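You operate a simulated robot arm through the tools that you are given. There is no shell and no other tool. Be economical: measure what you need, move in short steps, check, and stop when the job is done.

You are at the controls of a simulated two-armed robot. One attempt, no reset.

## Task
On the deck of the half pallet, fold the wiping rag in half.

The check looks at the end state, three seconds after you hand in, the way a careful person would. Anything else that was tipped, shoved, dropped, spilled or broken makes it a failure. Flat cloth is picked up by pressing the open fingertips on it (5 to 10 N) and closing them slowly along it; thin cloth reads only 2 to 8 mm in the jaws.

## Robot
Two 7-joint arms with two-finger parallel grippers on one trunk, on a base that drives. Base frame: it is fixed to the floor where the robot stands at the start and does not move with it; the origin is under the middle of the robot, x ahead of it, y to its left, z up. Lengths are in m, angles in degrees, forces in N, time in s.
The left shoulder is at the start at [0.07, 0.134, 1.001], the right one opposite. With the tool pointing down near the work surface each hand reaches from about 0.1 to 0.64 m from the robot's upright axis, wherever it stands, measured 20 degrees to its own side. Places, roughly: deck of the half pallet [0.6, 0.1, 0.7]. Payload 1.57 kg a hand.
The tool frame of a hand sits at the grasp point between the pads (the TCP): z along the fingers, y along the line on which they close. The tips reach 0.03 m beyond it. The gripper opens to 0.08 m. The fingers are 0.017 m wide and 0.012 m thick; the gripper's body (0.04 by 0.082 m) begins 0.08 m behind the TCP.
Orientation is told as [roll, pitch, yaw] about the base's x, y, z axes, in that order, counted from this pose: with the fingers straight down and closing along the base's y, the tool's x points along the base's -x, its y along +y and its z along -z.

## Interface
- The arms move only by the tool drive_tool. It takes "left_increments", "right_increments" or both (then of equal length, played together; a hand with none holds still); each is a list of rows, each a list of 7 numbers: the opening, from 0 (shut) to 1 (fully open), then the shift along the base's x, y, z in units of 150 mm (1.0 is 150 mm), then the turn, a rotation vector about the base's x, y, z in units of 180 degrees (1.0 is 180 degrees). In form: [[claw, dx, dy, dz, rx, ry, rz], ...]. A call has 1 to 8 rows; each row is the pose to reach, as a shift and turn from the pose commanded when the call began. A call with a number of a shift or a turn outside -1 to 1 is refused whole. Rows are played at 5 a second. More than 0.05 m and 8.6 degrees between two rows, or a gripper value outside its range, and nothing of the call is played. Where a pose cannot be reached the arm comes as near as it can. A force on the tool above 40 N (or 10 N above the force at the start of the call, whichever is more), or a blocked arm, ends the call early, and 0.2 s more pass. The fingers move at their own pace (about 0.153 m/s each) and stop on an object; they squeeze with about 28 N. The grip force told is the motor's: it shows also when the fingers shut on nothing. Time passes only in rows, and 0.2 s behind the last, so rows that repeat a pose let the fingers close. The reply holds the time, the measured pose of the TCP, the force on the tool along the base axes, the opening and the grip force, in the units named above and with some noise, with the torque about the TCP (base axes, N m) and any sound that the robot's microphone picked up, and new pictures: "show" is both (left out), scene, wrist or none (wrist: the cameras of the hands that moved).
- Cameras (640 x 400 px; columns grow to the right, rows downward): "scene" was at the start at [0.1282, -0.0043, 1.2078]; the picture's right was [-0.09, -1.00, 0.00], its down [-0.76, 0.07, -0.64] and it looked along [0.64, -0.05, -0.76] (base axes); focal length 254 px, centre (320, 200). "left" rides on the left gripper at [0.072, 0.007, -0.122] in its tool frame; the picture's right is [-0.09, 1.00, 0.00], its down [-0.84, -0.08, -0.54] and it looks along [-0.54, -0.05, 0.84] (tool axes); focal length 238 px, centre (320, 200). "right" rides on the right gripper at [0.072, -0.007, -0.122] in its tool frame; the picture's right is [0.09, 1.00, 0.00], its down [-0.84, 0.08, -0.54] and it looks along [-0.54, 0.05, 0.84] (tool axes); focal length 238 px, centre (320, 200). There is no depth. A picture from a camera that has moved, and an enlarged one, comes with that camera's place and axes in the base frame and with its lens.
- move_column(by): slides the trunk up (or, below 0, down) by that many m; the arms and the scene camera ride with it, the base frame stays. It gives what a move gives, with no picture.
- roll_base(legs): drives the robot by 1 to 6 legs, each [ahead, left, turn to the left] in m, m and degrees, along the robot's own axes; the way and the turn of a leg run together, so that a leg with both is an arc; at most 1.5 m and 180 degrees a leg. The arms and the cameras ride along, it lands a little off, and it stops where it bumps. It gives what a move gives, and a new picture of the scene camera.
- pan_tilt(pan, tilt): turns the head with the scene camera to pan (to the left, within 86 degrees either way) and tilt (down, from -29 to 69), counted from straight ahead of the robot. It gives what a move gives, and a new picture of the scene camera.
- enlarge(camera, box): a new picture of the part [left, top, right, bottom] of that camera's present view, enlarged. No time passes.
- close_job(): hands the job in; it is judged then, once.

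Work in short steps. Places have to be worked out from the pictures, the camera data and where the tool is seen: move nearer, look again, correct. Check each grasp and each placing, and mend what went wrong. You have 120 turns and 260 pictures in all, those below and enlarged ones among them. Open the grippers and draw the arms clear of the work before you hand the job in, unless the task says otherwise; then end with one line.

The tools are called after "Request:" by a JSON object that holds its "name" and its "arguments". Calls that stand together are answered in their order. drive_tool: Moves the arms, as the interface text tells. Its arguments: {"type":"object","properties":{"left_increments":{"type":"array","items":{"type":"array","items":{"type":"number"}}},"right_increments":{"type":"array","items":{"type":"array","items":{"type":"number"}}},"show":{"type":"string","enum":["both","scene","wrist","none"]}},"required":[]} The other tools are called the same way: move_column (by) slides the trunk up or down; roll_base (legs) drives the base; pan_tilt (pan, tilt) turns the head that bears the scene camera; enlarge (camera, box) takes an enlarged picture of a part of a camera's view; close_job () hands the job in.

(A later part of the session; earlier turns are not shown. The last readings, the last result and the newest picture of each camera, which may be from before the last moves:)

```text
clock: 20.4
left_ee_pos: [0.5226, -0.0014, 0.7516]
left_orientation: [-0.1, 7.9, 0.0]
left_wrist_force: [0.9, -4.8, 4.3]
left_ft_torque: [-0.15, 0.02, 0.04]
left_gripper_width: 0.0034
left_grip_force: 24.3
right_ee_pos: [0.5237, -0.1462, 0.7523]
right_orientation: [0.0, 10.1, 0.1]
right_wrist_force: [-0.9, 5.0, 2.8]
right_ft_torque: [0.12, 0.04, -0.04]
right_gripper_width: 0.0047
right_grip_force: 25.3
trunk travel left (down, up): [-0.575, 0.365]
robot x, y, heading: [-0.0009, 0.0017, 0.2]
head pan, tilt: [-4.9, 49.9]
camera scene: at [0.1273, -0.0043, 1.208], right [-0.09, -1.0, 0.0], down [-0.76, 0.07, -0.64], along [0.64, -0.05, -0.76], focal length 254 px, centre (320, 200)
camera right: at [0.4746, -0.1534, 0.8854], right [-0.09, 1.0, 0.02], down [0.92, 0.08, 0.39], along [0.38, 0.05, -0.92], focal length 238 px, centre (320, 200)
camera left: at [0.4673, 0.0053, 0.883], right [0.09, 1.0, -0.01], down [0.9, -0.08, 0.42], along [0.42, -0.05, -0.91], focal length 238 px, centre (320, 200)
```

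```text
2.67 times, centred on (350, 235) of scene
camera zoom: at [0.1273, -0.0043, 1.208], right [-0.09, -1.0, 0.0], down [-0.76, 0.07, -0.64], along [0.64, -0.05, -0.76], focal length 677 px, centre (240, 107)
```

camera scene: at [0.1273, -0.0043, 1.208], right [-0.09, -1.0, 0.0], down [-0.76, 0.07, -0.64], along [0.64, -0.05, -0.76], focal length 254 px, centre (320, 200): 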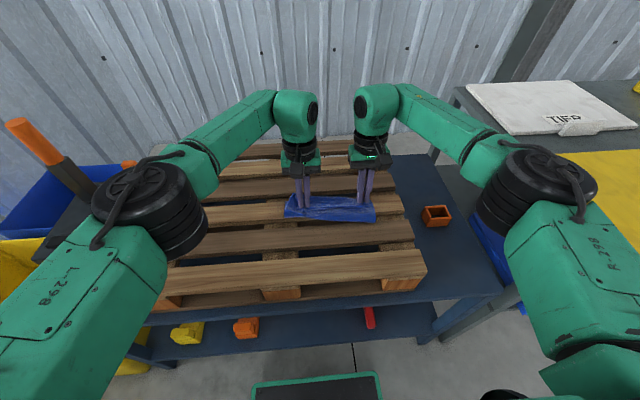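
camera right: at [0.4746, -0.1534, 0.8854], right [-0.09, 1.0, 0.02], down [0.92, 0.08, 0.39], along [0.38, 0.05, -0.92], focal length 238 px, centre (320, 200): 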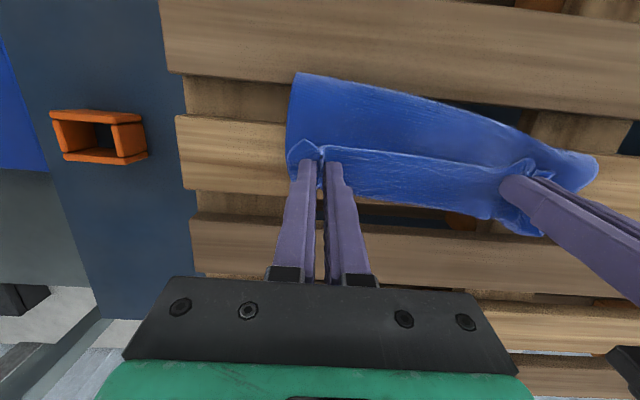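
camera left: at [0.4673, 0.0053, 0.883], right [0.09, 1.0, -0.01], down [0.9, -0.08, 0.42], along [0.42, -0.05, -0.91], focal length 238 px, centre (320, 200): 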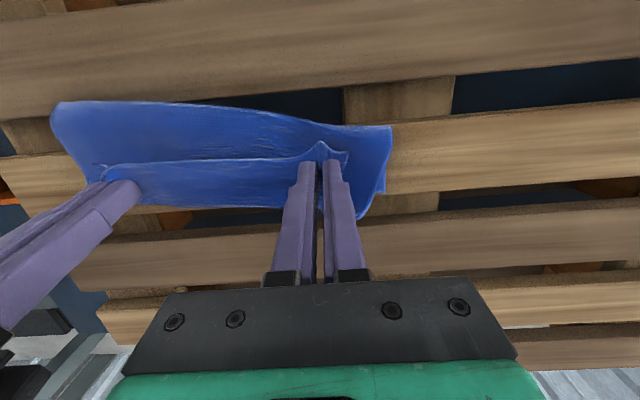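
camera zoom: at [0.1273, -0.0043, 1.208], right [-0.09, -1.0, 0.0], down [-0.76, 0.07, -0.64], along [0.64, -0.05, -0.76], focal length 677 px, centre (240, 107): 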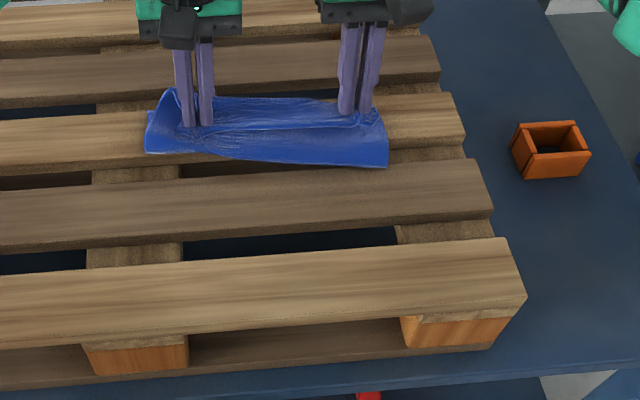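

The rag slid forward a bit with the fold; the upper edge is at tip x≈0.518 and the lower edge at ≈0.55. It relaxes well on release, so I'll let go here, lift straight up and inspect.

Request:
{"name": "drive_tool", "arguments": {"left_increments": [[0, 0, 0, -0.02, 0, 0, 0], [0.15, 0, 0.01, -0.02, 0, 0, 0], [0.35, 0, 0.01, -0.02, 0, 0, 0], [0.4, 0, 0.01, -0.02, 0, 0, 0], [0.4, 0, 0.01, 0.2, 0, 0, 0], [0.4, 0, 0.25, 0.5, 0, 0, 0], [0.4, -0.2, 0.5, 0.6, 0, -0.02, 0], [0.4, -0.4, 0.65, 0.6, 0, -0.04, 0]], "right_increments": [[0, 0, 0, -0.015, 0, 0, 0], [0.15, 0, -0.01, -0.015, 0, 0, 0], [0.35, 0, -0.01, -0.015, 0, 0, 0], [0.4, 0, -0.01, -0.015, 0, 0, 0], [0.4, 0, -0.01, 0.2, 0, 0, 0], [0.4, 0, -0.2, 0.5, 0, 0, 0], [0.4, -0.2, -0.4, 0.6, 0, -0.02, 0], [0.4, -0.4, -0.5, 0.6, 0, -0.05, 0]]}}

Request:
{"name": "enlarge", "arguments": {"camera": "scene", "box": [260, 160, 440, 310]}}

```text
refused: row 6 steps farther than a row can; nothing moved
```

```text
2.67 times, centred on (350, 235) of scene
camera zoom: at [0.1273, -0.0043, 1.208], right [-0.09, -1.0, 0.0], down [-0.76, 0.07, -0.64], along [0.64, -0.05, -0.76], focal length 677 px, centre (240, 107)
```

zoom: 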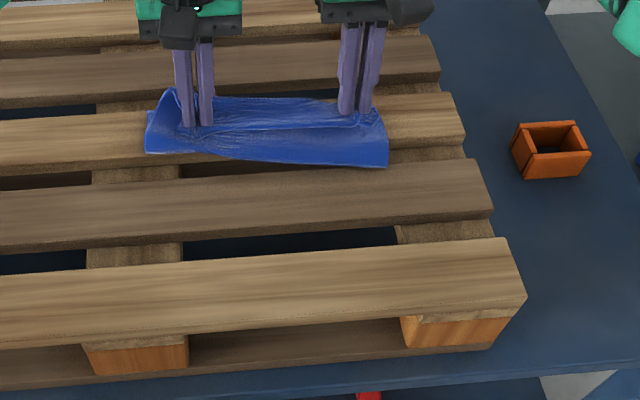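

One row stepped too far; same plan with smaller steps.

Request:
{"name": "drive_tool", "arguments": {"left_increments": [[0, 0, 0, -0.02, 0, 0, 0], [0.15, 0, 0.01, -0.02, 0, 0, 0], [0.4, 0, 0.01, -0.02, 0, 0, 0], [0.4, 0, 0.01, 0.2, 0, 0, 0], [0.4, 0, 0.1, 0.45, 0, 0, 0], [0.4, -0.12, 0.3, 0.55, 0, 0, 0], [0.4, -0.26, 0.5, 0.6, 0, -0.02, 0], [0.4, -0.4, 0.65, 0.6, 0, -0.04, 0]], "right_increments": [[0, 0, 0, -0.015, 0, 0, 0], [0.15, 0, -0.01, -0.015, 0, 0, 0], [0.4, 0, -0.01, -0.015, 0, 0, 0], [0.4, 0, -0.01, 0.2, 0, 0, 0], [0.4, 0, -0.1, 0.45, 0, 0, 0], [0.4, -0.12, -0.25, 0.55, 0, 0, 0], [0.4, -0.26, -0.4, 0.6, 0, -0.02, 0], [0.4, -0.4, -0.5, 0.6, 0, -0.05, 0]]}}

Request:
{"name": "enlarge", "arguments": {"camera": "scene", "box": [260, 160, 440, 310]}}

```text
clock: 22.2
left_ee_pos: [0.4628, 0.0964, 0.844]
left_orientation: [0.0, 0.6, 0.1]
left_wrist_force: [0.0, -0.7, 0.8]
left_ft_torque: [0.01, -0.03, 0.0]
left_gripper_width: 0.0324
left_grip_force: 0.0
right_ee_pos: [0.4628, -0.2219, 0.8422]
right_orientation: [0.0, 1.1, -0.1]
right_wrist_force: [-0.3, 0.4, -0.4]
right_ft_torque: [0.02, -0.02, 0.01]
right_gripper_width: 0.0318
right_grip_force: 0.0
trunk travel left (down, up): [-0.575, 0.365]
robot x, y, heading: [0.0002, -0.0003, -0.0]
head pan, tilt: [-4.9, 49.9]
camera scene: at [0.1261, -0.0042, 1.2081], right [-0.09, -1.0, 0.0], down [-0.76, 0.07, -0.65], along [0.64, -0.05, -0.76], focal length 254 px, centre (320, 200)
camera right: at [0.3922, -0.2292, 0.9655], right [-0.09, 1.0, 0.0], down [0.85, 0.08, 0.53], along [0.53, 0.05, -0.85], focal length 238 px, centre (320, 200)
camera left: at [0.3908, 0.1034, 0.9674], right [0.09, 1.0, 0.0], down [0.84, -0.08, 0.53], along [0.53, -0.05, -0.85], focal length 238 px, centre (320, 200)
```

scene: 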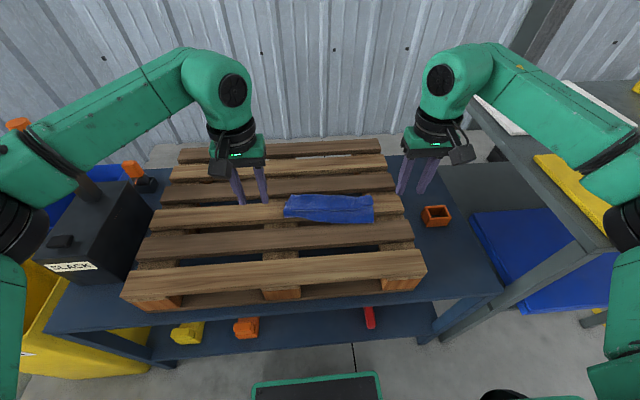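
right: 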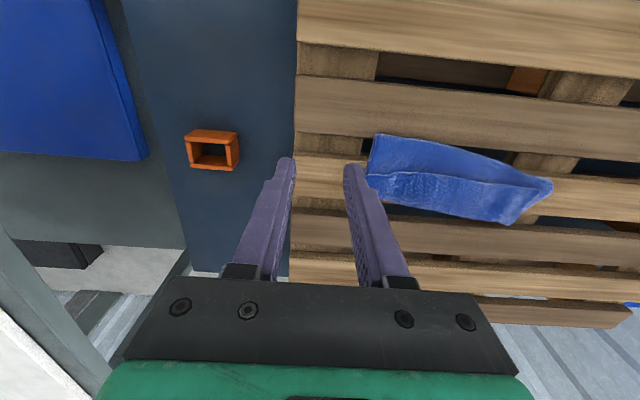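
left: 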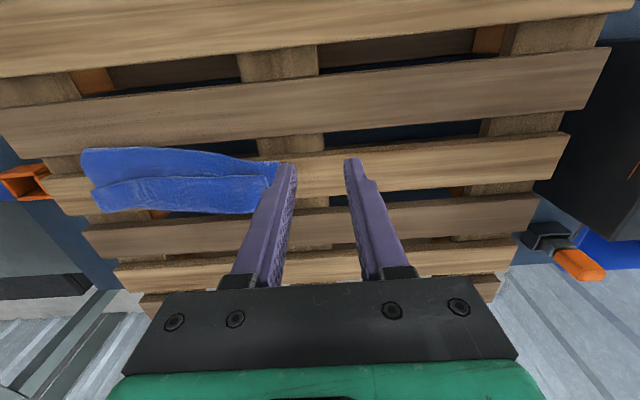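

```text
2.67 times, centred on (350, 235) of scene
camera zoom: at [0.1261, -0.0042, 1.2081], right [-0.09, -1.0, 0.0], down [-0.76, 0.07, -0.65], along [0.64, -0.05, -0.76], focal length 677 px, centre (240, 107)
```

zoom: 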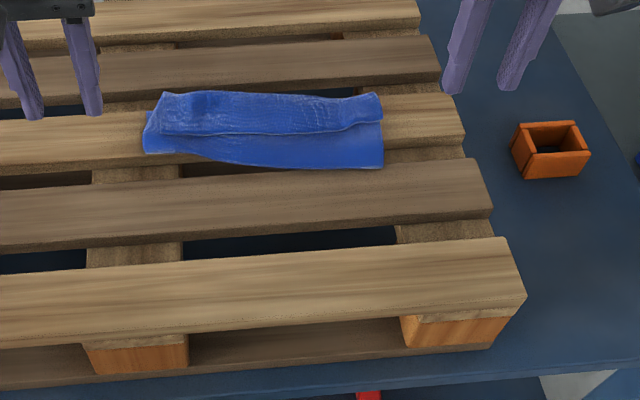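

The result seems to show a third layer: the edge may have curled back on top. Let me look closer.

Request:
{"name": "enlarge", "arguments": {"camera": "right", "box": [340, 110, 580, 260]}}

Request:
{"name": "enlarge", "arguments": {"camera": "left", "box": [60, 120, 300, 270]}}

Request:
{"name": "enlarge", "arguments": {"camera": "scene", "box": [275, 180, 387, 250]}}

```text
2.67 times, centred on (460, 185) of right
camera zoom: at [0.3922, -0.2292, 0.9655], right [-0.09, 1.0, 0.0], down [0.85, 0.08, 0.53], along [0.53, 0.05, -0.85], focal length 636 px, centre (-53, 240)
```

zoom: 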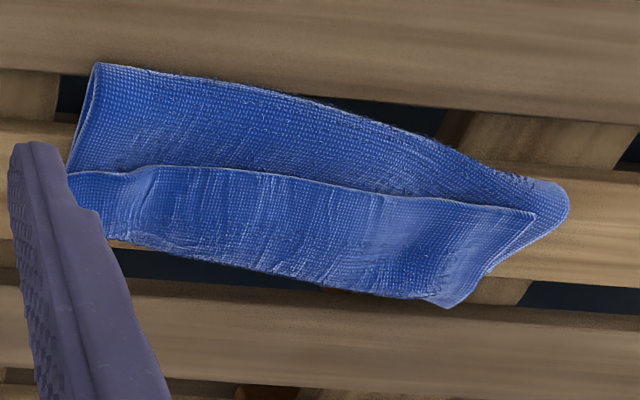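

```text
2.67 times, centred on (180, 195) of left
camera zoom: at [0.3908, 0.1034, 0.9674], right [0.09, 1.0, 0.0], down [0.84, -0.08, 0.53], along [0.53, -0.05, -0.85], focal length 636 px, centre (693, 213)
```

zoom: 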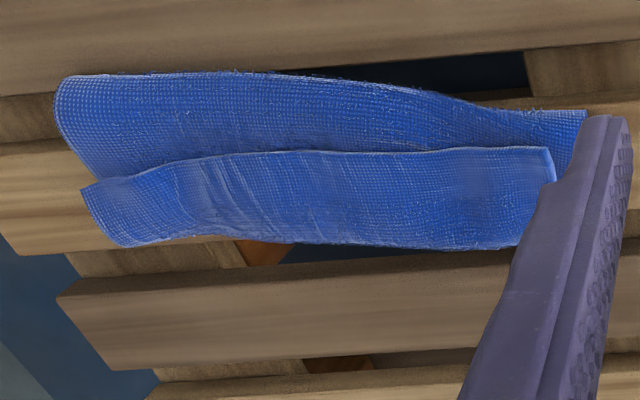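

```text
5.71 times, centred on (331, 215) of scene
camera zoom: at [0.1261, -0.0042, 1.2081], right [-0.09, -1.0, 0.0], down [-0.76, 0.07, -0.65], along [0.64, -0.05, -0.76], focal length 1451 px, centre (257, 114)
```

zoom: 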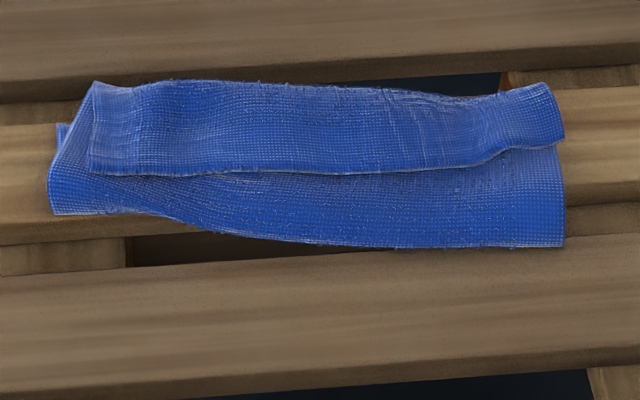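

Confirmed: the edge strip (4–5 cm) curled back on top, so it's a Z-fold and not half. I'll regrip that free edge (lying at x≈0.508 on top), lift the whole rag to hang, and then lay it down as a proper fold toward me, where the pinched edge naturally points outward. First, position above the free edge.

Request:
{"name": "drive_tool", "arguments": {"left_increments": [[0.3, 0.1, -0.1, 0, 0, 0, 0], [0.3, 0.2, -0.25, 0, 0, 0, 0], [0.3, 0.3, -0.4, 0, 0, 0, 0], [0.3, 0.4, -0.576, -0.1, 0, 0, 0], [0.3, 0.4, -0.576, -0.3, 0, 0, 0], [0.3, 0.4, -0.576, -0.47, 0, 0, 0], [0.3, 0.4, -0.576, -0.47, 0, 0, 0]], "right_increments": [[0.3, 0.1, 0.1, 0, 0, 0, 0], [0.3, 0.2, 0.25, 0, 0, 0, 0], [0.3, 0.3, 0.4, 0, 0, 0, 0], [0.3, 0.36, 0.546, -0.1, 0, 0, 0], [0.3, 0.36, 0.546, -0.3, 0, 0, 0], [0.3, 0.36, 0.546, -0.46, 0, 0, 0], [0.3, 0.36, 0.546, -0.46, 0, 0, 0]]}}

```text
clock: 23.8
left_ee_pos: [0.5236, 0.0102, 0.7732]
left_orientation: [0.0, 0.7, -0.1]
left_wrist_force: [0.0, -0.5, 0.6]
left_ft_torque: [0.01, 0.01, 0.0]
left_gripper_width: 0.0238
left_grip_force: 0.0
right_ee_pos: [0.5195, -0.1398, 0.7738]
right_orientation: [-0.1, 1.1, 0.0]
right_wrist_force: [-0.6, 0.5, 0.3]
right_ft_torque: [0.02, 0.03, 0.01]
right_gripper_width: 0.0241
right_grip_force: 0.0
trunk travel left (down, up): [-0.575, 0.365]
robot x, y, heading: [0.0018, 0.0029, 0.0]
head pan, tilt: [-4.9, 49.9]
camera scene: at [0.1279, -0.0042, 1.2079], right [-0.09, -1.0, 0.0], down [-0.76, 0.07, -0.64], along [0.64, -0.05, -0.76], focal length 254 px, centre (320, 200)
camera right: at [0.4492, -0.1465, 0.8968], right [-0.09, 1.0, 0.0], down [0.85, 0.08, 0.53], along [0.52, 0.05, -0.85], focal length 238 px, centre (320, 200)
camera left: at [0.4519, 0.0163, 0.8969], right [0.09, 1.0, 0.0], down [0.84, -0.08, 0.53], along [0.53, -0.05, -0.85], focal length 238 px, centre (320, 200)
```

scene: 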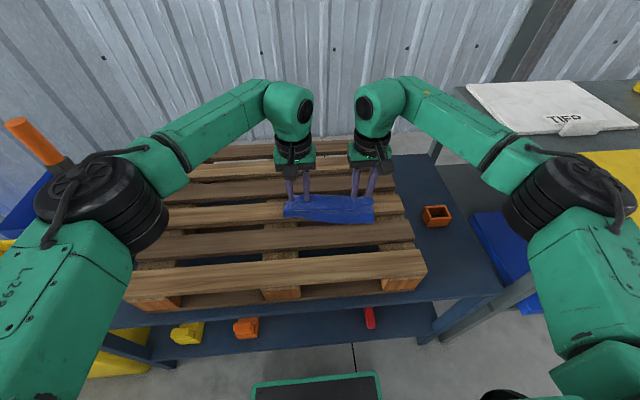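
right: 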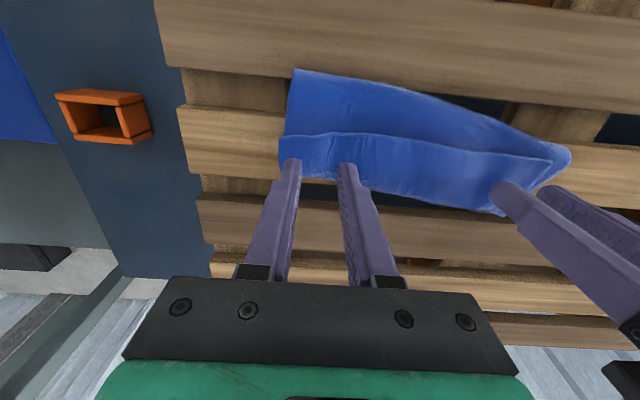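
left: 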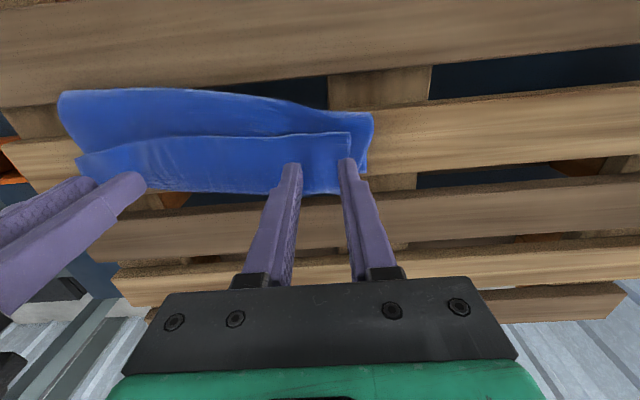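

Free edge at x≈0.506 (left), 0.503 (right). I'll shift both hands ~6 mm toward it and lower until a light touch.

Request:
{"name": "drive_tool", "arguments": {"left_increments": [[0.3, -0.04, -0.03, -0.07, 0, 0, 0], [0.3, -0.04, -0.03, -0.13, 0, 0, 0], [0.3, -0.04, -0.03, -0.17, 0, 0, 0], [0.3, -0.04, -0.03, -0.18, 0, 0, 0]], "right_increments": [[0.3, -0.035, 0, -0.07, 0, 0, 0], [0.3, -0.035, 0, -0.13, 0, 0, 0], [0.3, -0.035, 0, -0.17, 0, 0, 0], [0.3, -0.035, 0, -0.18, 0, 0, 0]], "show": "none"}}

```text
clock: 24.8
left_ee_pos: [0.5171, 0.0048, 0.7479]
left_orientation: [-0.2, 0.6, 0.0]
left_wrist_force: [3.8, -0.3, 15.6]
left_ft_torque: [0.04, -0.15, -0.02]
left_gripper_width: 0.0244
left_grip_force: 0.1
right_ee_pos: [0.5136, -0.1381, 0.7491]
right_orientation: [0.1, 0.9, 0.0]
right_wrist_force: [2.6, 0.4, 13.4]
right_ft_torque: [0.03, -0.12, -0.01]
right_gripper_width: 0.024
right_grip_force: 0.0
trunk travel left (down, up): [-0.575, 0.365]
robot x, y, heading: [0.0014, 0.0017, 0.0]
head pan, tilt: [-4.9, 49.9]
```

About 14 N; ease off slightly and close slowly.

Request:
{"name": "drive_tool", "arguments": {"left_increments": [[0.3, 0, 0, 0.006, 0, 0, 0], [0.25, 0, 0, 0.006, 0, 0, 0], [0.2, 0, 0, 0.006, 0, 0, 0], [0.15, 0, 0, 0.006, 0, 0, 0], [0.1, 0, 0, 0.006, 0, 0, 0], [0.05, 0, 0, 0.006, 0, 0, 0], [0, 0, 0, 0.006, 0, 0, 0], [0, 0, 0, 0.006, 0, 0, 0]], "right_increments": [[0.3, 0, 0, 0.004, 0, 0, 0], [0.25, 0, 0, 0.004, 0, 0, 0], [0.2, 0, 0, 0.004, 0, 0, 0], [0.15, 0, 0, 0.004, 0, 0, 0], [0.1, 0, 0, 0.004, 0, 0, 0], [0.05, 0, 0, 0.004, 0, 0, 0], [0, 0, 0, 0.004, 0, 0, 0], [0, 0, 0, 0.004, 0, 0, 0]], "show": "wrist"}}

```text
clock: 26.6
left_ee_pos: [0.5159, 0.0043, 0.7494]
left_orientation: [0.0, 0.6, 0.1]
left_wrist_force: [-2.0, -1.4, 13.9]
left_ft_torque: [-0.05, 0.04, 0.0]
left_gripper_width: 0.0042
left_grip_force: 24.5
right_ee_pos: [0.5113, -0.1397, 0.7485]
right_orientation: [-0.1, 1.0, 0.1]
right_wrist_force: [-1.2, -0.4, 10.6]
right_ft_torque: [-0.05, 0.02, -0.02]
right_gripper_width: 0.0002
right_grip_force: 20.9
trunk travel left (down, up): [-0.575, 0.365]
robot x, y, heading: [0.0003, 0.0016, 0.0]
head pan, tilt: [-4.9, 49.9]
camera right: at [0.44, -0.1468, 0.8723], right [-0.09, 1.0, 0.0], down [0.85, 0.08, 0.53], along [0.53, 0.05, -0.85], focal length 238 px, centre (320, 200)
camera left: at [0.4428, 0.0109, 0.8721], right [0.09, 1.0, 0.0], down [0.84, -0.08, 0.53], along [0.53, -0.05, -0.85], focal length 238 px, centre (320, 200)
```

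right: 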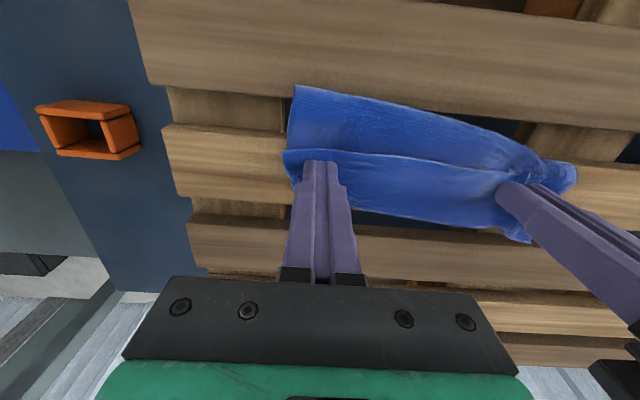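
left: 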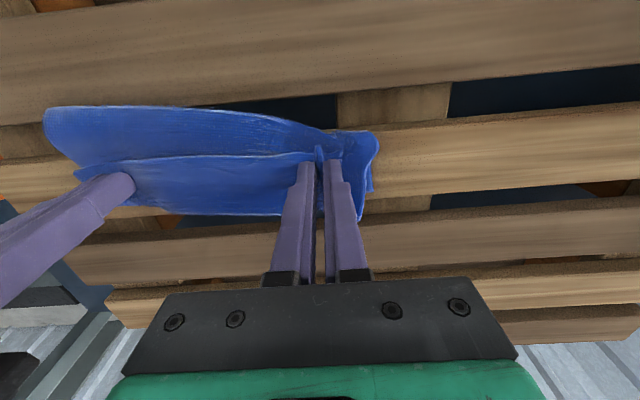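

Left holds, right slipped. Retry the right hand with a bit more pressure and a wider opening.

Request:
{"name": "drive_tool", "arguments": {"right_increments": [[0, 0, 0, 0.08, 0, 0, 0], [0.38, 0.01, 0.03, 0.08, 0, 0, 0], [0.38, 0.01, 0.03, 0.03, 0, 0, 0], [0.38, 0.01, 0.03, 0.0, 0, 0, 0], [0.38, 0.01, 0.03, -0.01, 0, 0, 0]], "show": "none"}}

```text
clock: 27.8
left_ee_pos: [0.5136, 0.0046, 0.7481]
left_orientation: [0.1, 0.4, 0.1]
left_wrist_force: [-0.9, -2.4, 12.2]
left_ft_torque: [0.0, 0.01, 0.01]
left_gripper_width: 0.004
left_grip_force: 24.7
right_ee_pos: [0.5128, -0.1363, 0.7475]
right_orientation: [0.0, 0.8, -0.1]
right_wrist_force: [-0.1, -2.6, 18.2]
right_ft_torque: [-0.05, 0.05, -0.05]
right_gripper_width: 0.0301
right_grip_force: 0.1
trunk travel left (down, up): [-0.575, 0.365]
robot x, y, heading: [0.0016, -0.0012, 0.4]
head pan, tilt: [-4.9, 49.9]
```

18 N this time; close slowly.

Request:
{"name": "drive_tool", "arguments": {"right_increments": [[0.33, 0, 0, 0, 0, 0, 0], [0.28, 0, 0, 0, 0, 0, 0], [0.23, 0, 0, 0, 0, 0, 0], [0.18, 0, 0, 0, 0, 0, 0], [0.13, 0, 0, 0, 0, 0, 0], [0.08, 0, 0, 0, 0, 0, 0], [0.03, 0, 0, 0, 0, 0, 0], [0, 0, 0, 0, 0, 0, 0]], "show": "wrist"}}

```text
clock: 29.6
left_ee_pos: [0.5141, 0.0055, 0.7484]
left_orientation: [-0.1, 0.5, 0.1]
left_wrist_force: [1.4, -4.3, 9.5]
left_ft_torque: [-0.12, -0.11, -0.02]
left_gripper_width: 0.004
left_grip_force: 25.2
right_ee_pos: [0.5121, -0.1337, 0.7475]
right_orientation: [0.1, 0.9, 0.0]
right_wrist_force: [1.9, 2.2, 25.6]
right_ft_torque: [0.06, -0.01, 0.01]
right_gripper_width: 0.0057
right_grip_force: 25.5
trunk travel left (down, up): [-0.575, 0.365]
robot x, y, heading: [-0.0002, 0.0025, 0.1]
head pan, tilt: [-4.9, 49.9]
camera right: at [0.441, -0.1416, 0.8711], right [-0.09, 1.0, 0.0], down [0.84, 0.08, 0.53], along [0.53, 0.05, -0.85], focal length 238 px, centre (320, 200)
```

right: 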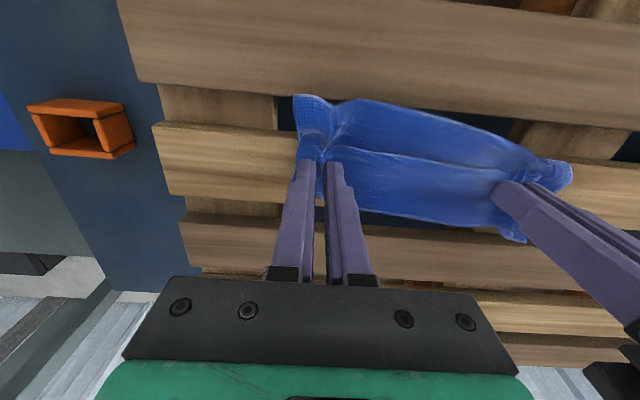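

Right holds now (5.7 mm) but may have caught the layer beneath. Lift 5 cm and look.

Request:
{"name": "drive_tool", "arguments": {"left_increments": [[0, 0, 0, 0.1, 0, 0, 0], [0, -0.05, 0, 0.22, 0, 0, 0], [0, -0.1, 0, 0.35, 0, 0, 0], [0, -0.15, 0, 0.5, 0, 0, 0], [0, -0.15, 0, 0.6, 0, 0, 0], [0, -0.15, 0, 0.6, 0, 0, 0]], "right_increments": [[0, 0, 0, 0.1, 0, 0, 0], [0, -0.05, 0, 0.22, 0, 0, 0], [0, -0.1, 0, 0.35, 0, 0, 0], [0, -0.15, 0, 0.5, 0, 0, 0], [0, -0.15, 0, 0.6, 0, 0, 0], [0, -0.15, 0, 0.6, 0, 0, 0]]}}

Request:
{"name": "enlarge", "arguments": {"camera": "scene", "box": [260, 150, 420, 260]}}

```text
clock: 31.0
left_ee_pos: [0.4952, 0.0053, 0.8371]
left_orientation: [0.0, 0.7, 0.0]
left_wrist_force: [0.0, -2.1, -0.7]
left_ft_torque: [-0.07, 0.02, 0.03]
left_gripper_width: 0.004
left_grip_force: 24.9
right_ee_pos: [0.4922, -0.136, 0.8356]
right_orientation: [0.0, 1.3, -0.1]
right_wrist_force: [-0.5, 2.6, -0.6]
right_ft_torque: [0.01, -0.01, 0.03]
right_gripper_width: 0.0041
right_grip_force: 24.7
trunk travel left (down, up): [-0.575, 0.365]
robot x, y, heading: [-0.0004, -0.0001, 0.3]
head pan, tilt: [-4.9, 49.9]
camera scene: at [0.1285, -0.0043, 1.2078], right [-0.09, -1.0, 0.0], down [-0.76, 0.07, -0.64], along [0.64, -0.05, -0.77], focal length 254 px, centre (320, 200)
camera right: at [0.4218, -0.1429, 0.959], right [-0.09, 1.0, 0.0], down [0.85, 0.08, 0.52], along [0.52, 0.05, -0.85], focal length 238 px, centre (320, 200)
camera left: at [0.4245, 0.0116, 0.9612], right [0.09, 1.0, 0.0], down [0.84, -0.08, 0.53], along [0.53, -0.05, -0.85], focal length 238 px, centre (320, 200)
```

scene: 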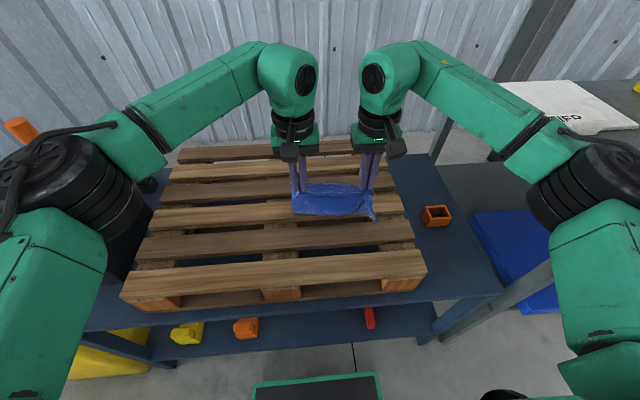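
right: 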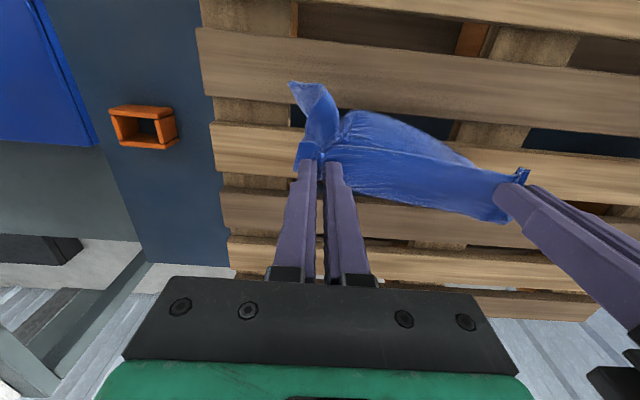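
left: 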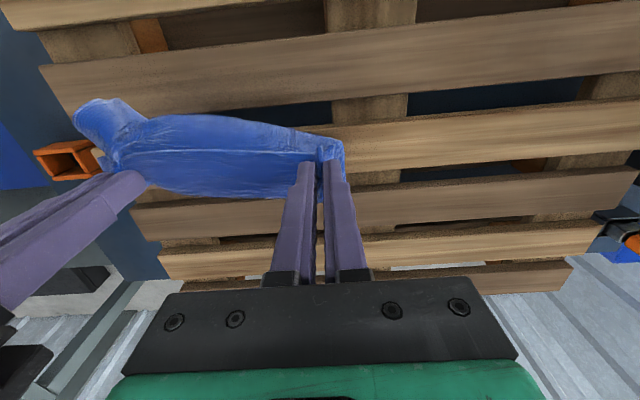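

```text
3.64 times, centred on (340, 205) of scene
camera zoom: at [0.1285, -0.0043, 1.2078], right [-0.09, -1.0, 0.0], down [-0.76, 0.07, -0.64], along [0.64, -0.05, -0.77], focal length 923 px, centre (247, 182)
```

zoom: 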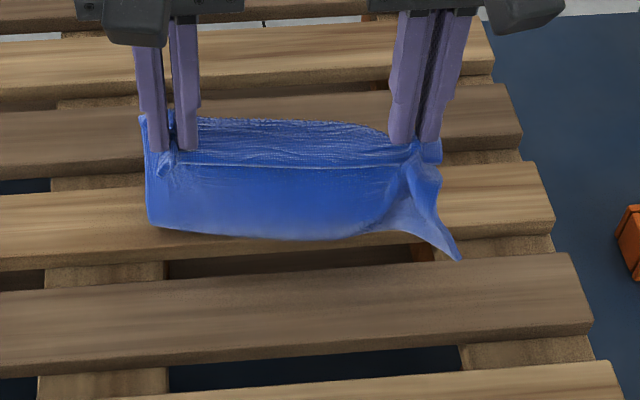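

The right hand caught two layers. I'll release the right, move it away, and use the left hold to look at how the cloth falls.

Request:
{"name": "drive_tool", "arguments": {"right_increments": [[0.3, 0, 0, 0, 0, 0, 0], [0.5, 0, 0, 0, 0, 0, 0], [0.5, 0, 0, 0.15, 0, 0, 0], [0.5, 0, -0.2, 0.3, 0, 0, 0], [0.5, 0, -0.5, 0.3, 0, 0, 0], [0.5, 0, -0.5, 0.3, 0, 0, 0]], "left_increments": [[0, 0, 0, 0, 0, 0, 0], [0, 0, 0, 0, 0, 0, 0], [0, 0, 0, 0, 0, 0, 0], [0, 0, 0, 0.05, 0, 0, 0], [0, 0, 0, 0.1, 0, 0, 0], [0, 0, 0, 0.1, 0, 0, 0]]}}

Request:
{"name": "enlarge", "arguments": {"camera": "scene", "box": [260, 150, 420, 260]}}

```text
clock: 32.4
left_ee_pos: [0.4957, 0.0064, 0.8518]
left_orientation: [-0.2, 0.7, 0.1]
left_wrist_force: [-0.4, -0.2, 0.3]
left_ft_torque: [0.0, 0.02, -0.02]
left_gripper_width: 0.0045
left_grip_force: 25.1
right_ee_pos: [0.4945, -0.2122, 0.8795]
right_orientation: [0.1, 1.1, 0.0]
right_wrist_force: [-1.0, 1.1, -0.2]
right_ft_torque: [-0.02, 0.05, -0.05]
right_gripper_width: 0.0397
right_grip_force: 0.1
trunk travel left (down, up): [-0.575, 0.365]
robot x, y, heading: [-0.0024, 0.001, 0.1]
head pan, tilt: [-4.9, 49.9]
camera scene: at [0.1285, -0.0032, 1.2078], right [-0.08, -1.0, 0.0], down [-0.76, 0.06, -0.64], along [0.64, -0.06, -0.77], focal length 254 px, centre (320, 200)
camera right: at [0.4244, -0.2191, 1.0031], right [-0.09, 1.0, 0.0], down [0.85, 0.08, 0.52], along [0.52, 0.05, -0.85], focal length 238 px, centre (320, 200)
camera left: at [0.4244, 0.012, 0.9756], right [0.09, 1.0, 0.0], down [0.84, -0.08, 0.53], along [0.53, -0.05, -0.85], focal length 238 px, centre (320, 200)
```

scene: 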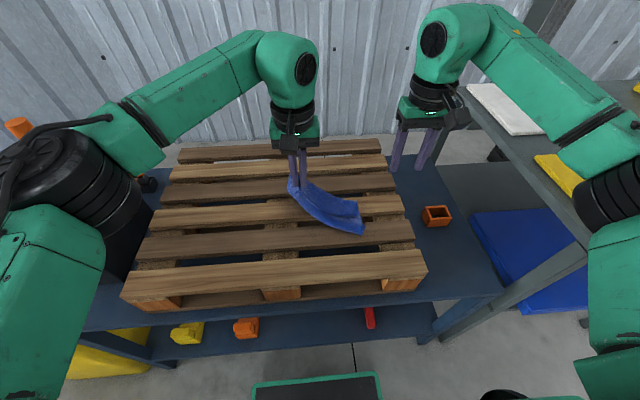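
right: 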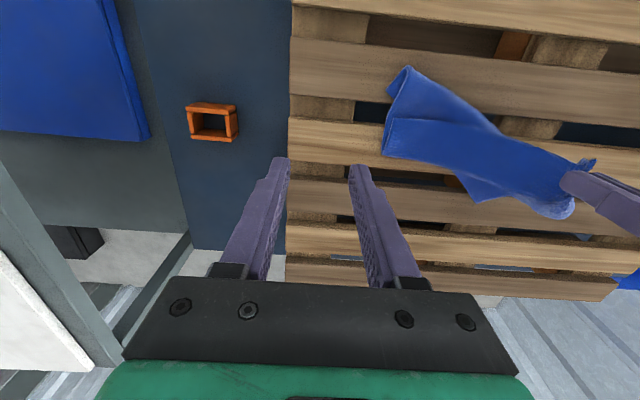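
left: 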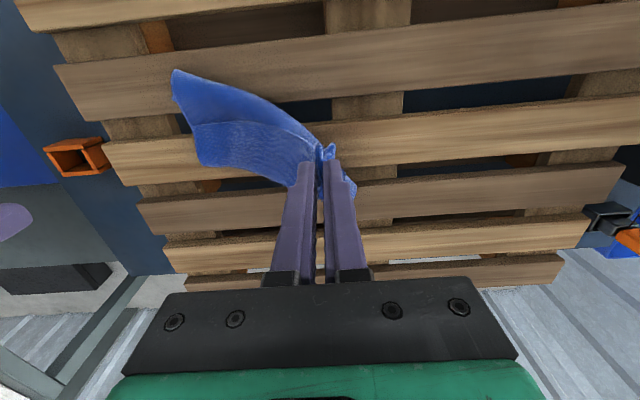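

```text
3.64 times, centred on (340, 205) of scene
camera zoom: at [0.1285, -0.0032, 1.2078], right [-0.08, -1.0, 0.0], down [-0.76, 0.06, -0.64], along [0.64, -0.06, -0.77], focal length 923 px, centre (247, 182)
```

zoom: 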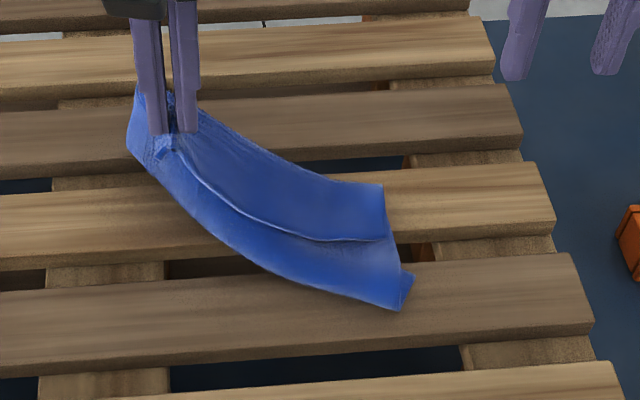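

The left may also hold several layers. I'll lift the left hand ~13 cm so the rag hangs and I can see what it holds.

Request:
{"name": "drive_tool", "arguments": {"left_increments": [[0, -0.05, 0, 0.2, 0, 0, 0], [0, -0.1, -0.05, 0.4, 0, 0, 0], [0, -0.15, -0.1, 0.6, 0, 0, 0], [0, -0.2, -0.15, 0.8, 0, 0, 0], [0, -0.2, -0.2, 0.9, 0, 0, 0], [0, -0.2, -0.2, 0.9, 0, 0, 0], [0, -0.2, -0.2, 0.9, 0, 0, 0]]}}

Request:
{"name": "enlarge", "arguments": {"camera": "scene", "box": [260, 120, 420, 260]}}

Request:
{"name": "enlarge", "arguments": {"camera": "right", "box": [360, 50, 640, 260]}}

```text
clock: 34.0
left_ee_pos: [0.4652, -0.0259, 0.9863]
left_orientation: [-0.1, 0.9, 0.1]
left_wrist_force: [1.0, 0.2, 0.0]
left_ft_torque: [0.01, 0.01, 0.0]
left_gripper_width: 0.0043
left_grip_force: 25.0
right_ee_pos: [0.4945, -0.2132, 0.8804]
right_orientation: [0.0, 1.1, -0.1]
right_wrist_force: [0.4, -0.4, -0.3]
right_ft_torque: [0.0, 0.01, 0.0]
right_gripper_width: 0.0402
right_grip_force: 0.1
trunk travel left (down, up): [-0.575, 0.365]
robot x, y, heading: [-0.001, -0.0022, 0.1]
head pan, tilt: [-4.9, 49.9]
camera scene: at [0.1282, -0.0045, 1.2078], right [-0.09, -1.0, 0.0], down [-0.76, 0.07, -0.64], along [0.64, -0.05, -0.76], focal length 254 px, centre (320, 200)
camera left: at [0.3936, -0.0188, 1.1097], right [0.09, 1.0, 0.0], down [0.84, -0.08, 0.53], along [0.53, -0.05, -0.85], focal length 238 px, centre (320, 200)
```

scene: 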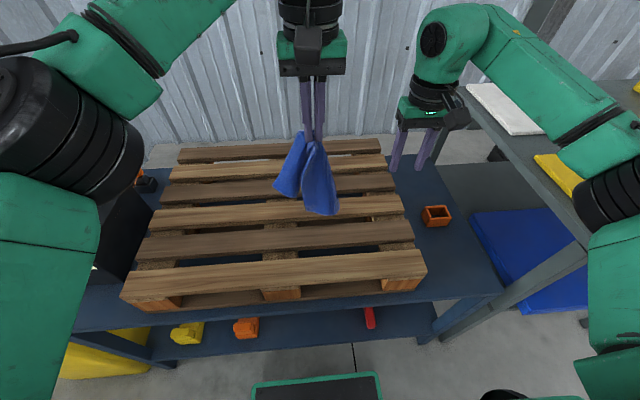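
left: 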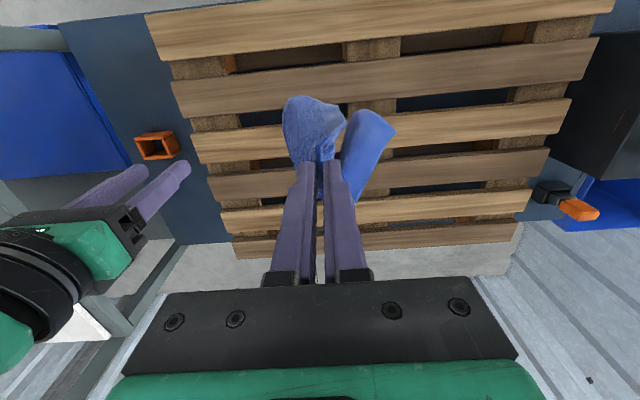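

```text
2.86 times, centred on (340, 190) of scene
camera zoom: at [0.1282, -0.0045, 1.2078], right [-0.09, -1.0, 0.0], down [-0.76, 0.07, -0.64], along [0.64, -0.05, -0.76], focal length 726 px, centre (263, 229)
```

zoom: 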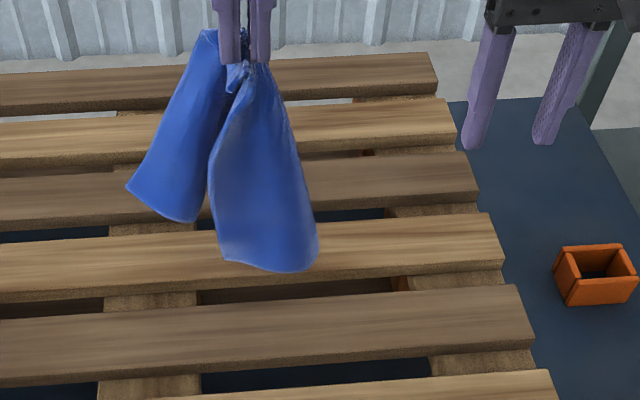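

```text
1.90 times, centred on (500, 155) of right
camera zoom: at [0.4241, -0.2199, 1.0028], right [-0.09, 1.0, 0.0], down [0.85, 0.08, 0.52], along [0.52, 0.05, -0.85], focal length 454 px, centre (-23, 286)
```

zoom: 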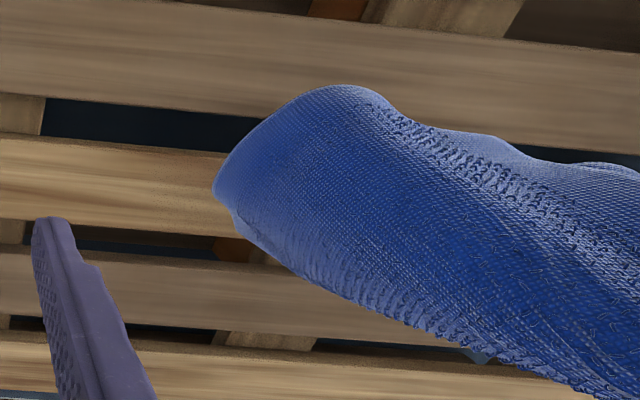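

The rag hangs bunched (two layers held). I'll lay it down trailing to the right so it spreads along y, then unfold it layer by layer. First get the right hand out of the way and shift the left.

Request:
{"name": "drive_tool", "arguments": {"left_increments": [[0, 0, 0, 0, 0, 0, 0], [0, 0, -0.2, 0, 0, 0, 0], [0, 0, -0.4, 0, 0, 0, 0], [0, 0, -0.5, -0.15, 0, 0, 0], [0, 0, -0.5, -0.3, 0, 0, 0], [0, 0, -0.4, -0.45, 0, 0, 0], [0, 0, -0.25, -0.65, 0, 0, 0], [0, 0, -0.1, -0.85, 0, 0, 0]], "right_increments": [[0.5, -0.25, -0.1, 0.1, 0, 0, 0], [0.5, -0.5, -0.2, 0.2, 0, 0, 0], [0.5, -0.75, -0.3, 0.3, 0, 0, 0], [0.5, -0.9, -0.35, 0.3, 0, 0, 0], [0.5, -0.9, -0.35, 0.3, 0, 0, 0], [0.5, -0.9, -0.35, 0.3, 0, 0, 0], [0.5, -0.9, -0.35, 0.3, 0, 0, 0], [0.5, -0.9, -0.35, 0.3, 0, 0, 0]], "show": "scene"}}

Request:
{"name": "enlarge", "arguments": {"camera": "scene", "box": [260, 120, 420, 260]}}

```text
clock: 35.8
left_ee_pos: [0.4652, -0.0392, 0.8574]
left_orientation: [-0.1, 0.7, 0.2]
left_wrist_force: [-0.8, -0.3, 0.3]
left_ft_torque: [0.01, -0.01, 0.0]
left_gripper_width: 0.0044
left_grip_force: 24.8
right_ee_pos: [0.3614, -0.2626, 0.9247]
right_orientation: [-0.1, 1.2, 0.0]
right_wrist_force: [0.3, 0.1, 0.0]
right_ft_torque: [-0.02, 0.0, -0.02]
right_gripper_width: 0.0402
right_grip_force: 0.2
trunk travel left (down, up): [-0.575, 0.365]
robot x, y, heading: [-0.0006, 0.0009, 0.2]
head pan, tilt: [-4.9, 49.9]
camera scene: at [0.1288, -0.0032, 1.2078], right [-0.09, -1.0, 0.0], down [-0.76, 0.06, -0.64], along [0.64, -0.06, -0.77], focal length 254 px, centre (320, 200)
```

scene: 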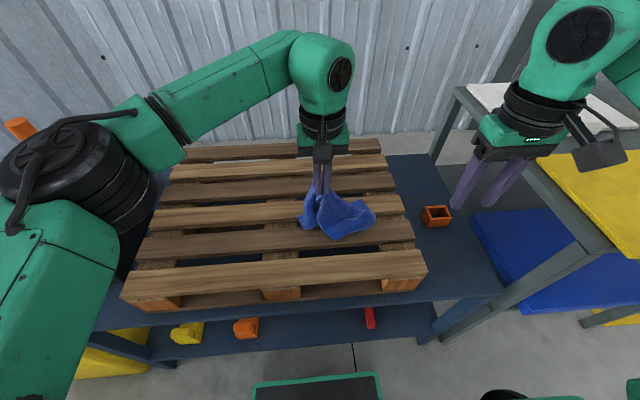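

```text
2.86 times, centred on (340, 190) of scene
camera zoom: at [0.1288, -0.0032, 1.2078], right [-0.09, -1.0, 0.0], down [-0.76, 0.06, -0.64], along [0.64, -0.06, -0.77], focal length 726 px, centre (263, 229)
```

zoom: 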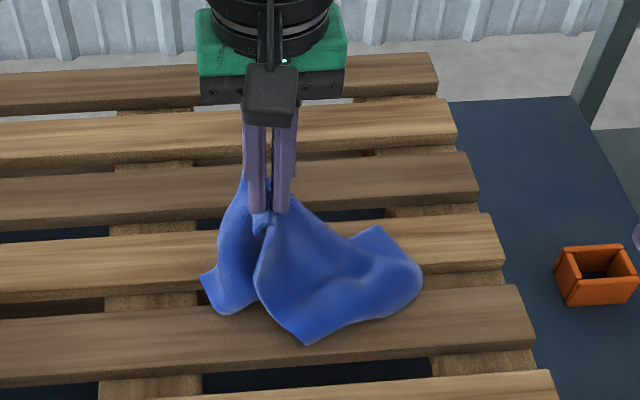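

It's landing with the cloth trailing right. Continue lowering while moving left, to near the deck.

Request:
{"name": "drive_tool", "arguments": {"left_increments": [[0, 0, 0.12, -0.12, 0, 0, 0], [0, 0, 0.25, -0.25, 0, 0, 0], [0, 0, 0.4, -0.4, 0, 0, 0], [0, 0, 0.55, -0.55, 0, 0, 0], [0, 0, 0.7, -0.66, 0, 0, 0], [0, 0, 0.8, -0.66, 0, 0, 0]]}}

Request:
{"name": "enlarge", "arguments": {"camera": "scene", "box": [240, 150, 420, 280]}}

```text
clock: 37.2
left_ee_pos: [0.4649, 0.0799, 0.7599]
left_orientation: [-0.1, 0.7, 0.0]
left_wrist_force: [-0.4, 0.3, -0.2]
left_ft_torque: [0.01, 0.02, 0.0]
left_gripper_width: 0.0044
left_grip_force: 24.4
right_ee_pos: [0.3592, -0.264, 0.9245]
right_orientation: [0.0, 1.2, 0.1]
right_wrist_force: [-0.2, -0.3, 0.5]
right_ft_torque: [0.03, -0.02, -0.03]
right_gripper_width: 0.04
right_grip_force: 0.1
trunk travel left (down, up): [-0.575, 0.365]
robot x, y, heading: [-0.0024, -0.0003, -0.1]
head pan, tilt: [-4.9, 49.9]
camera scene: at [0.128, -0.004, 1.2078], right [-0.09, -1.0, 0.0], down [-0.76, 0.07, -0.64], along [0.64, -0.06, -0.76], focal length 254 px, centre (320, 200)
camera left: at [0.3936, 0.0865, 0.8833], right [0.09, 1.0, 0.0], down [0.84, -0.08, 0.53], along [0.53, -0.05, -0.85], focal length 238 px, centre (320, 200)
```

scene: 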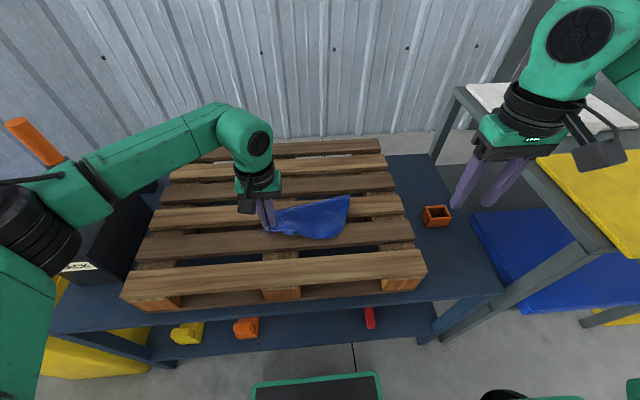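
left: 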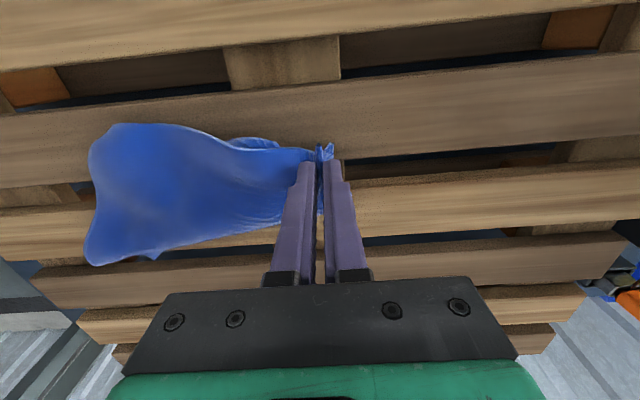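

```text
3.08 times, centred on (330, 215) of scene
camera zoom: at [0.128, -0.004, 1.2078], right [-0.09, -1.0, 0.0], down [-0.76, 0.07, -0.64], along [0.64, -0.06, -0.76], focal length 781 px, centre (289, 154)
```

zoom: 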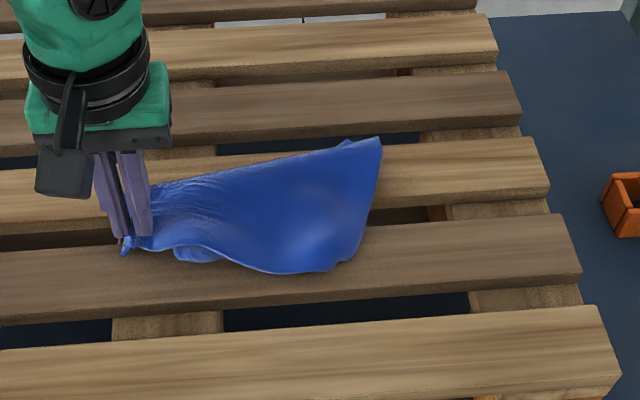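

Lower to the slat, release gently, and lift away to see the relaxed shape.

Request:
{"name": "drive_tool", "arguments": {"left_increments": [[0, 0, 0.02, -0.08, 0, 0, 0], [0.2, 0, 0.02, -0.08, 0, 0, 0], [0.45, 0, 0.02, -0.08, 0, 0, 0], [0.45, 0, 0.02, 0.15, 0, 0, 0], [0.45, 0, 0.1, 0.35, 0, 0, 0], [0.45, -0.05, 0.3, 0.55, 0, 0, 0], [0.45, -0.05, 0.4, 0.6, 0, 0, 0]]}}

Request:
{"name": "enlarge", "arguments": {"camera": "scene", "box": [240, 150, 420, 280]}}

Request:
{"name": "enlarge", "arguments": {"camera": "left", "box": [20, 80, 300, 260]}}

```text
clock: 38.8
left_ee_pos: [0.4577, 0.1395, 0.8506]
left_orientation: [0.0, 0.9, 0.0]
left_wrist_force: [0.0, 0.1, 0.0]
left_ft_torque: [0.01, -0.03, -0.03]
left_gripper_width: 0.0361
left_grip_force: 0.0
right_ee_pos: [0.3599, -0.2658, 0.9249]
right_orientation: [-0.1, 1.2, 0.0]
right_wrist_force: [-0.7, 0.2, 0.1]
right_ft_torque: [0.03, 0.0, 0.03]
right_gripper_width: 0.0399
right_grip_force: 0.0
trunk travel left (down, up): [-0.575, 0.365]
robot x, y, heading: [0.0001, -0.0013, -0.1]
head pan, tilt: [-4.9, 49.9]
camera scene: at [0.1284, -0.0043, 1.2078], right [-0.09, -1.0, 0.0], down [-0.76, 0.07, -0.64], along [0.64, -0.05, -0.76], focal length 254 px, centre (320, 200)
camera left: at [0.3864, 0.1467, 0.9742], right [0.09, 1.0, 0.0], down [0.84, -0.08, 0.53], along [0.53, -0.05, -0.85], focal length 238 px, centre (320, 200)
```

scene: 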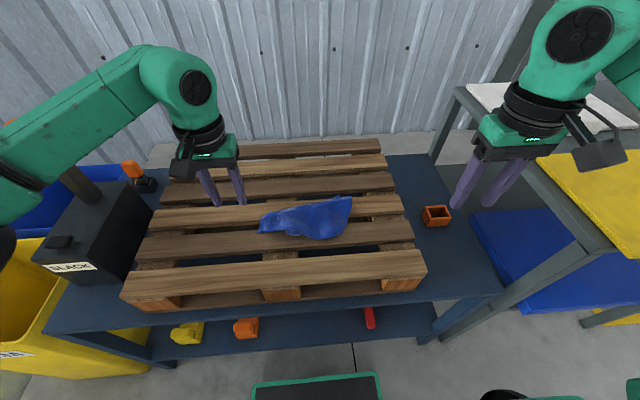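
left: 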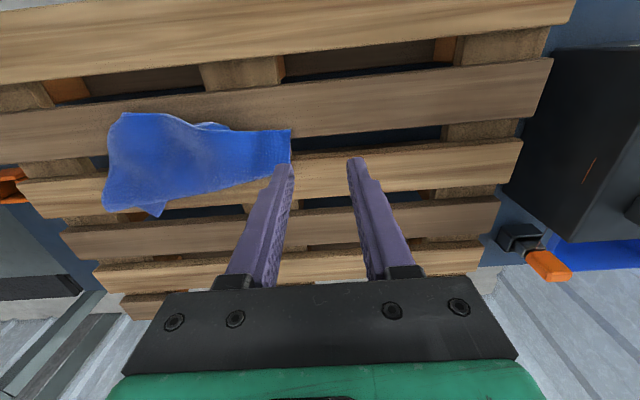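

```text
3.08 times, centred on (330, 215) of scene
camera zoom: at [0.1284, -0.0043, 1.2078], right [-0.09, -1.0, 0.0], down [-0.76, 0.07, -0.64], along [0.64, -0.05, -0.76], focal length 781 px, centre (289, 154)
```

zoom: 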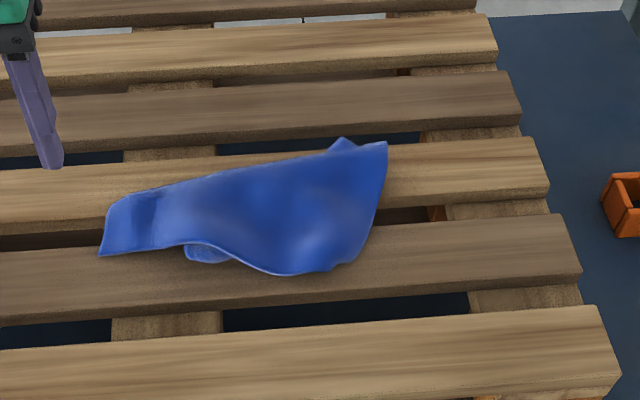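

```text
2.22 times, centred on (160, 170) of left
camera zoom: at [0.3864, 0.1467, 0.9742], right [0.09, 1.0, 0.0], down [0.84, -0.08, 0.53], along [0.53, -0.05, -0.85], focal length 530 px, centre (676, 267)
```

zoom: 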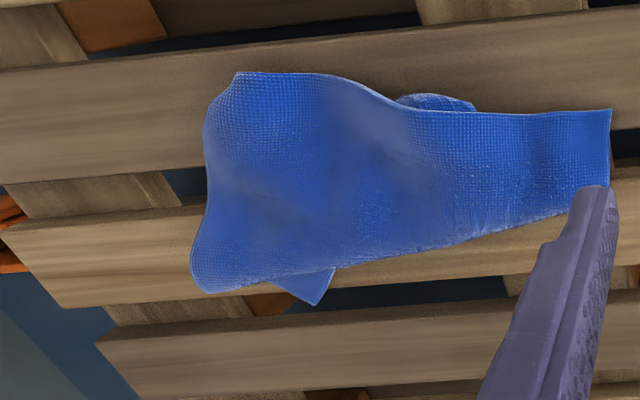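

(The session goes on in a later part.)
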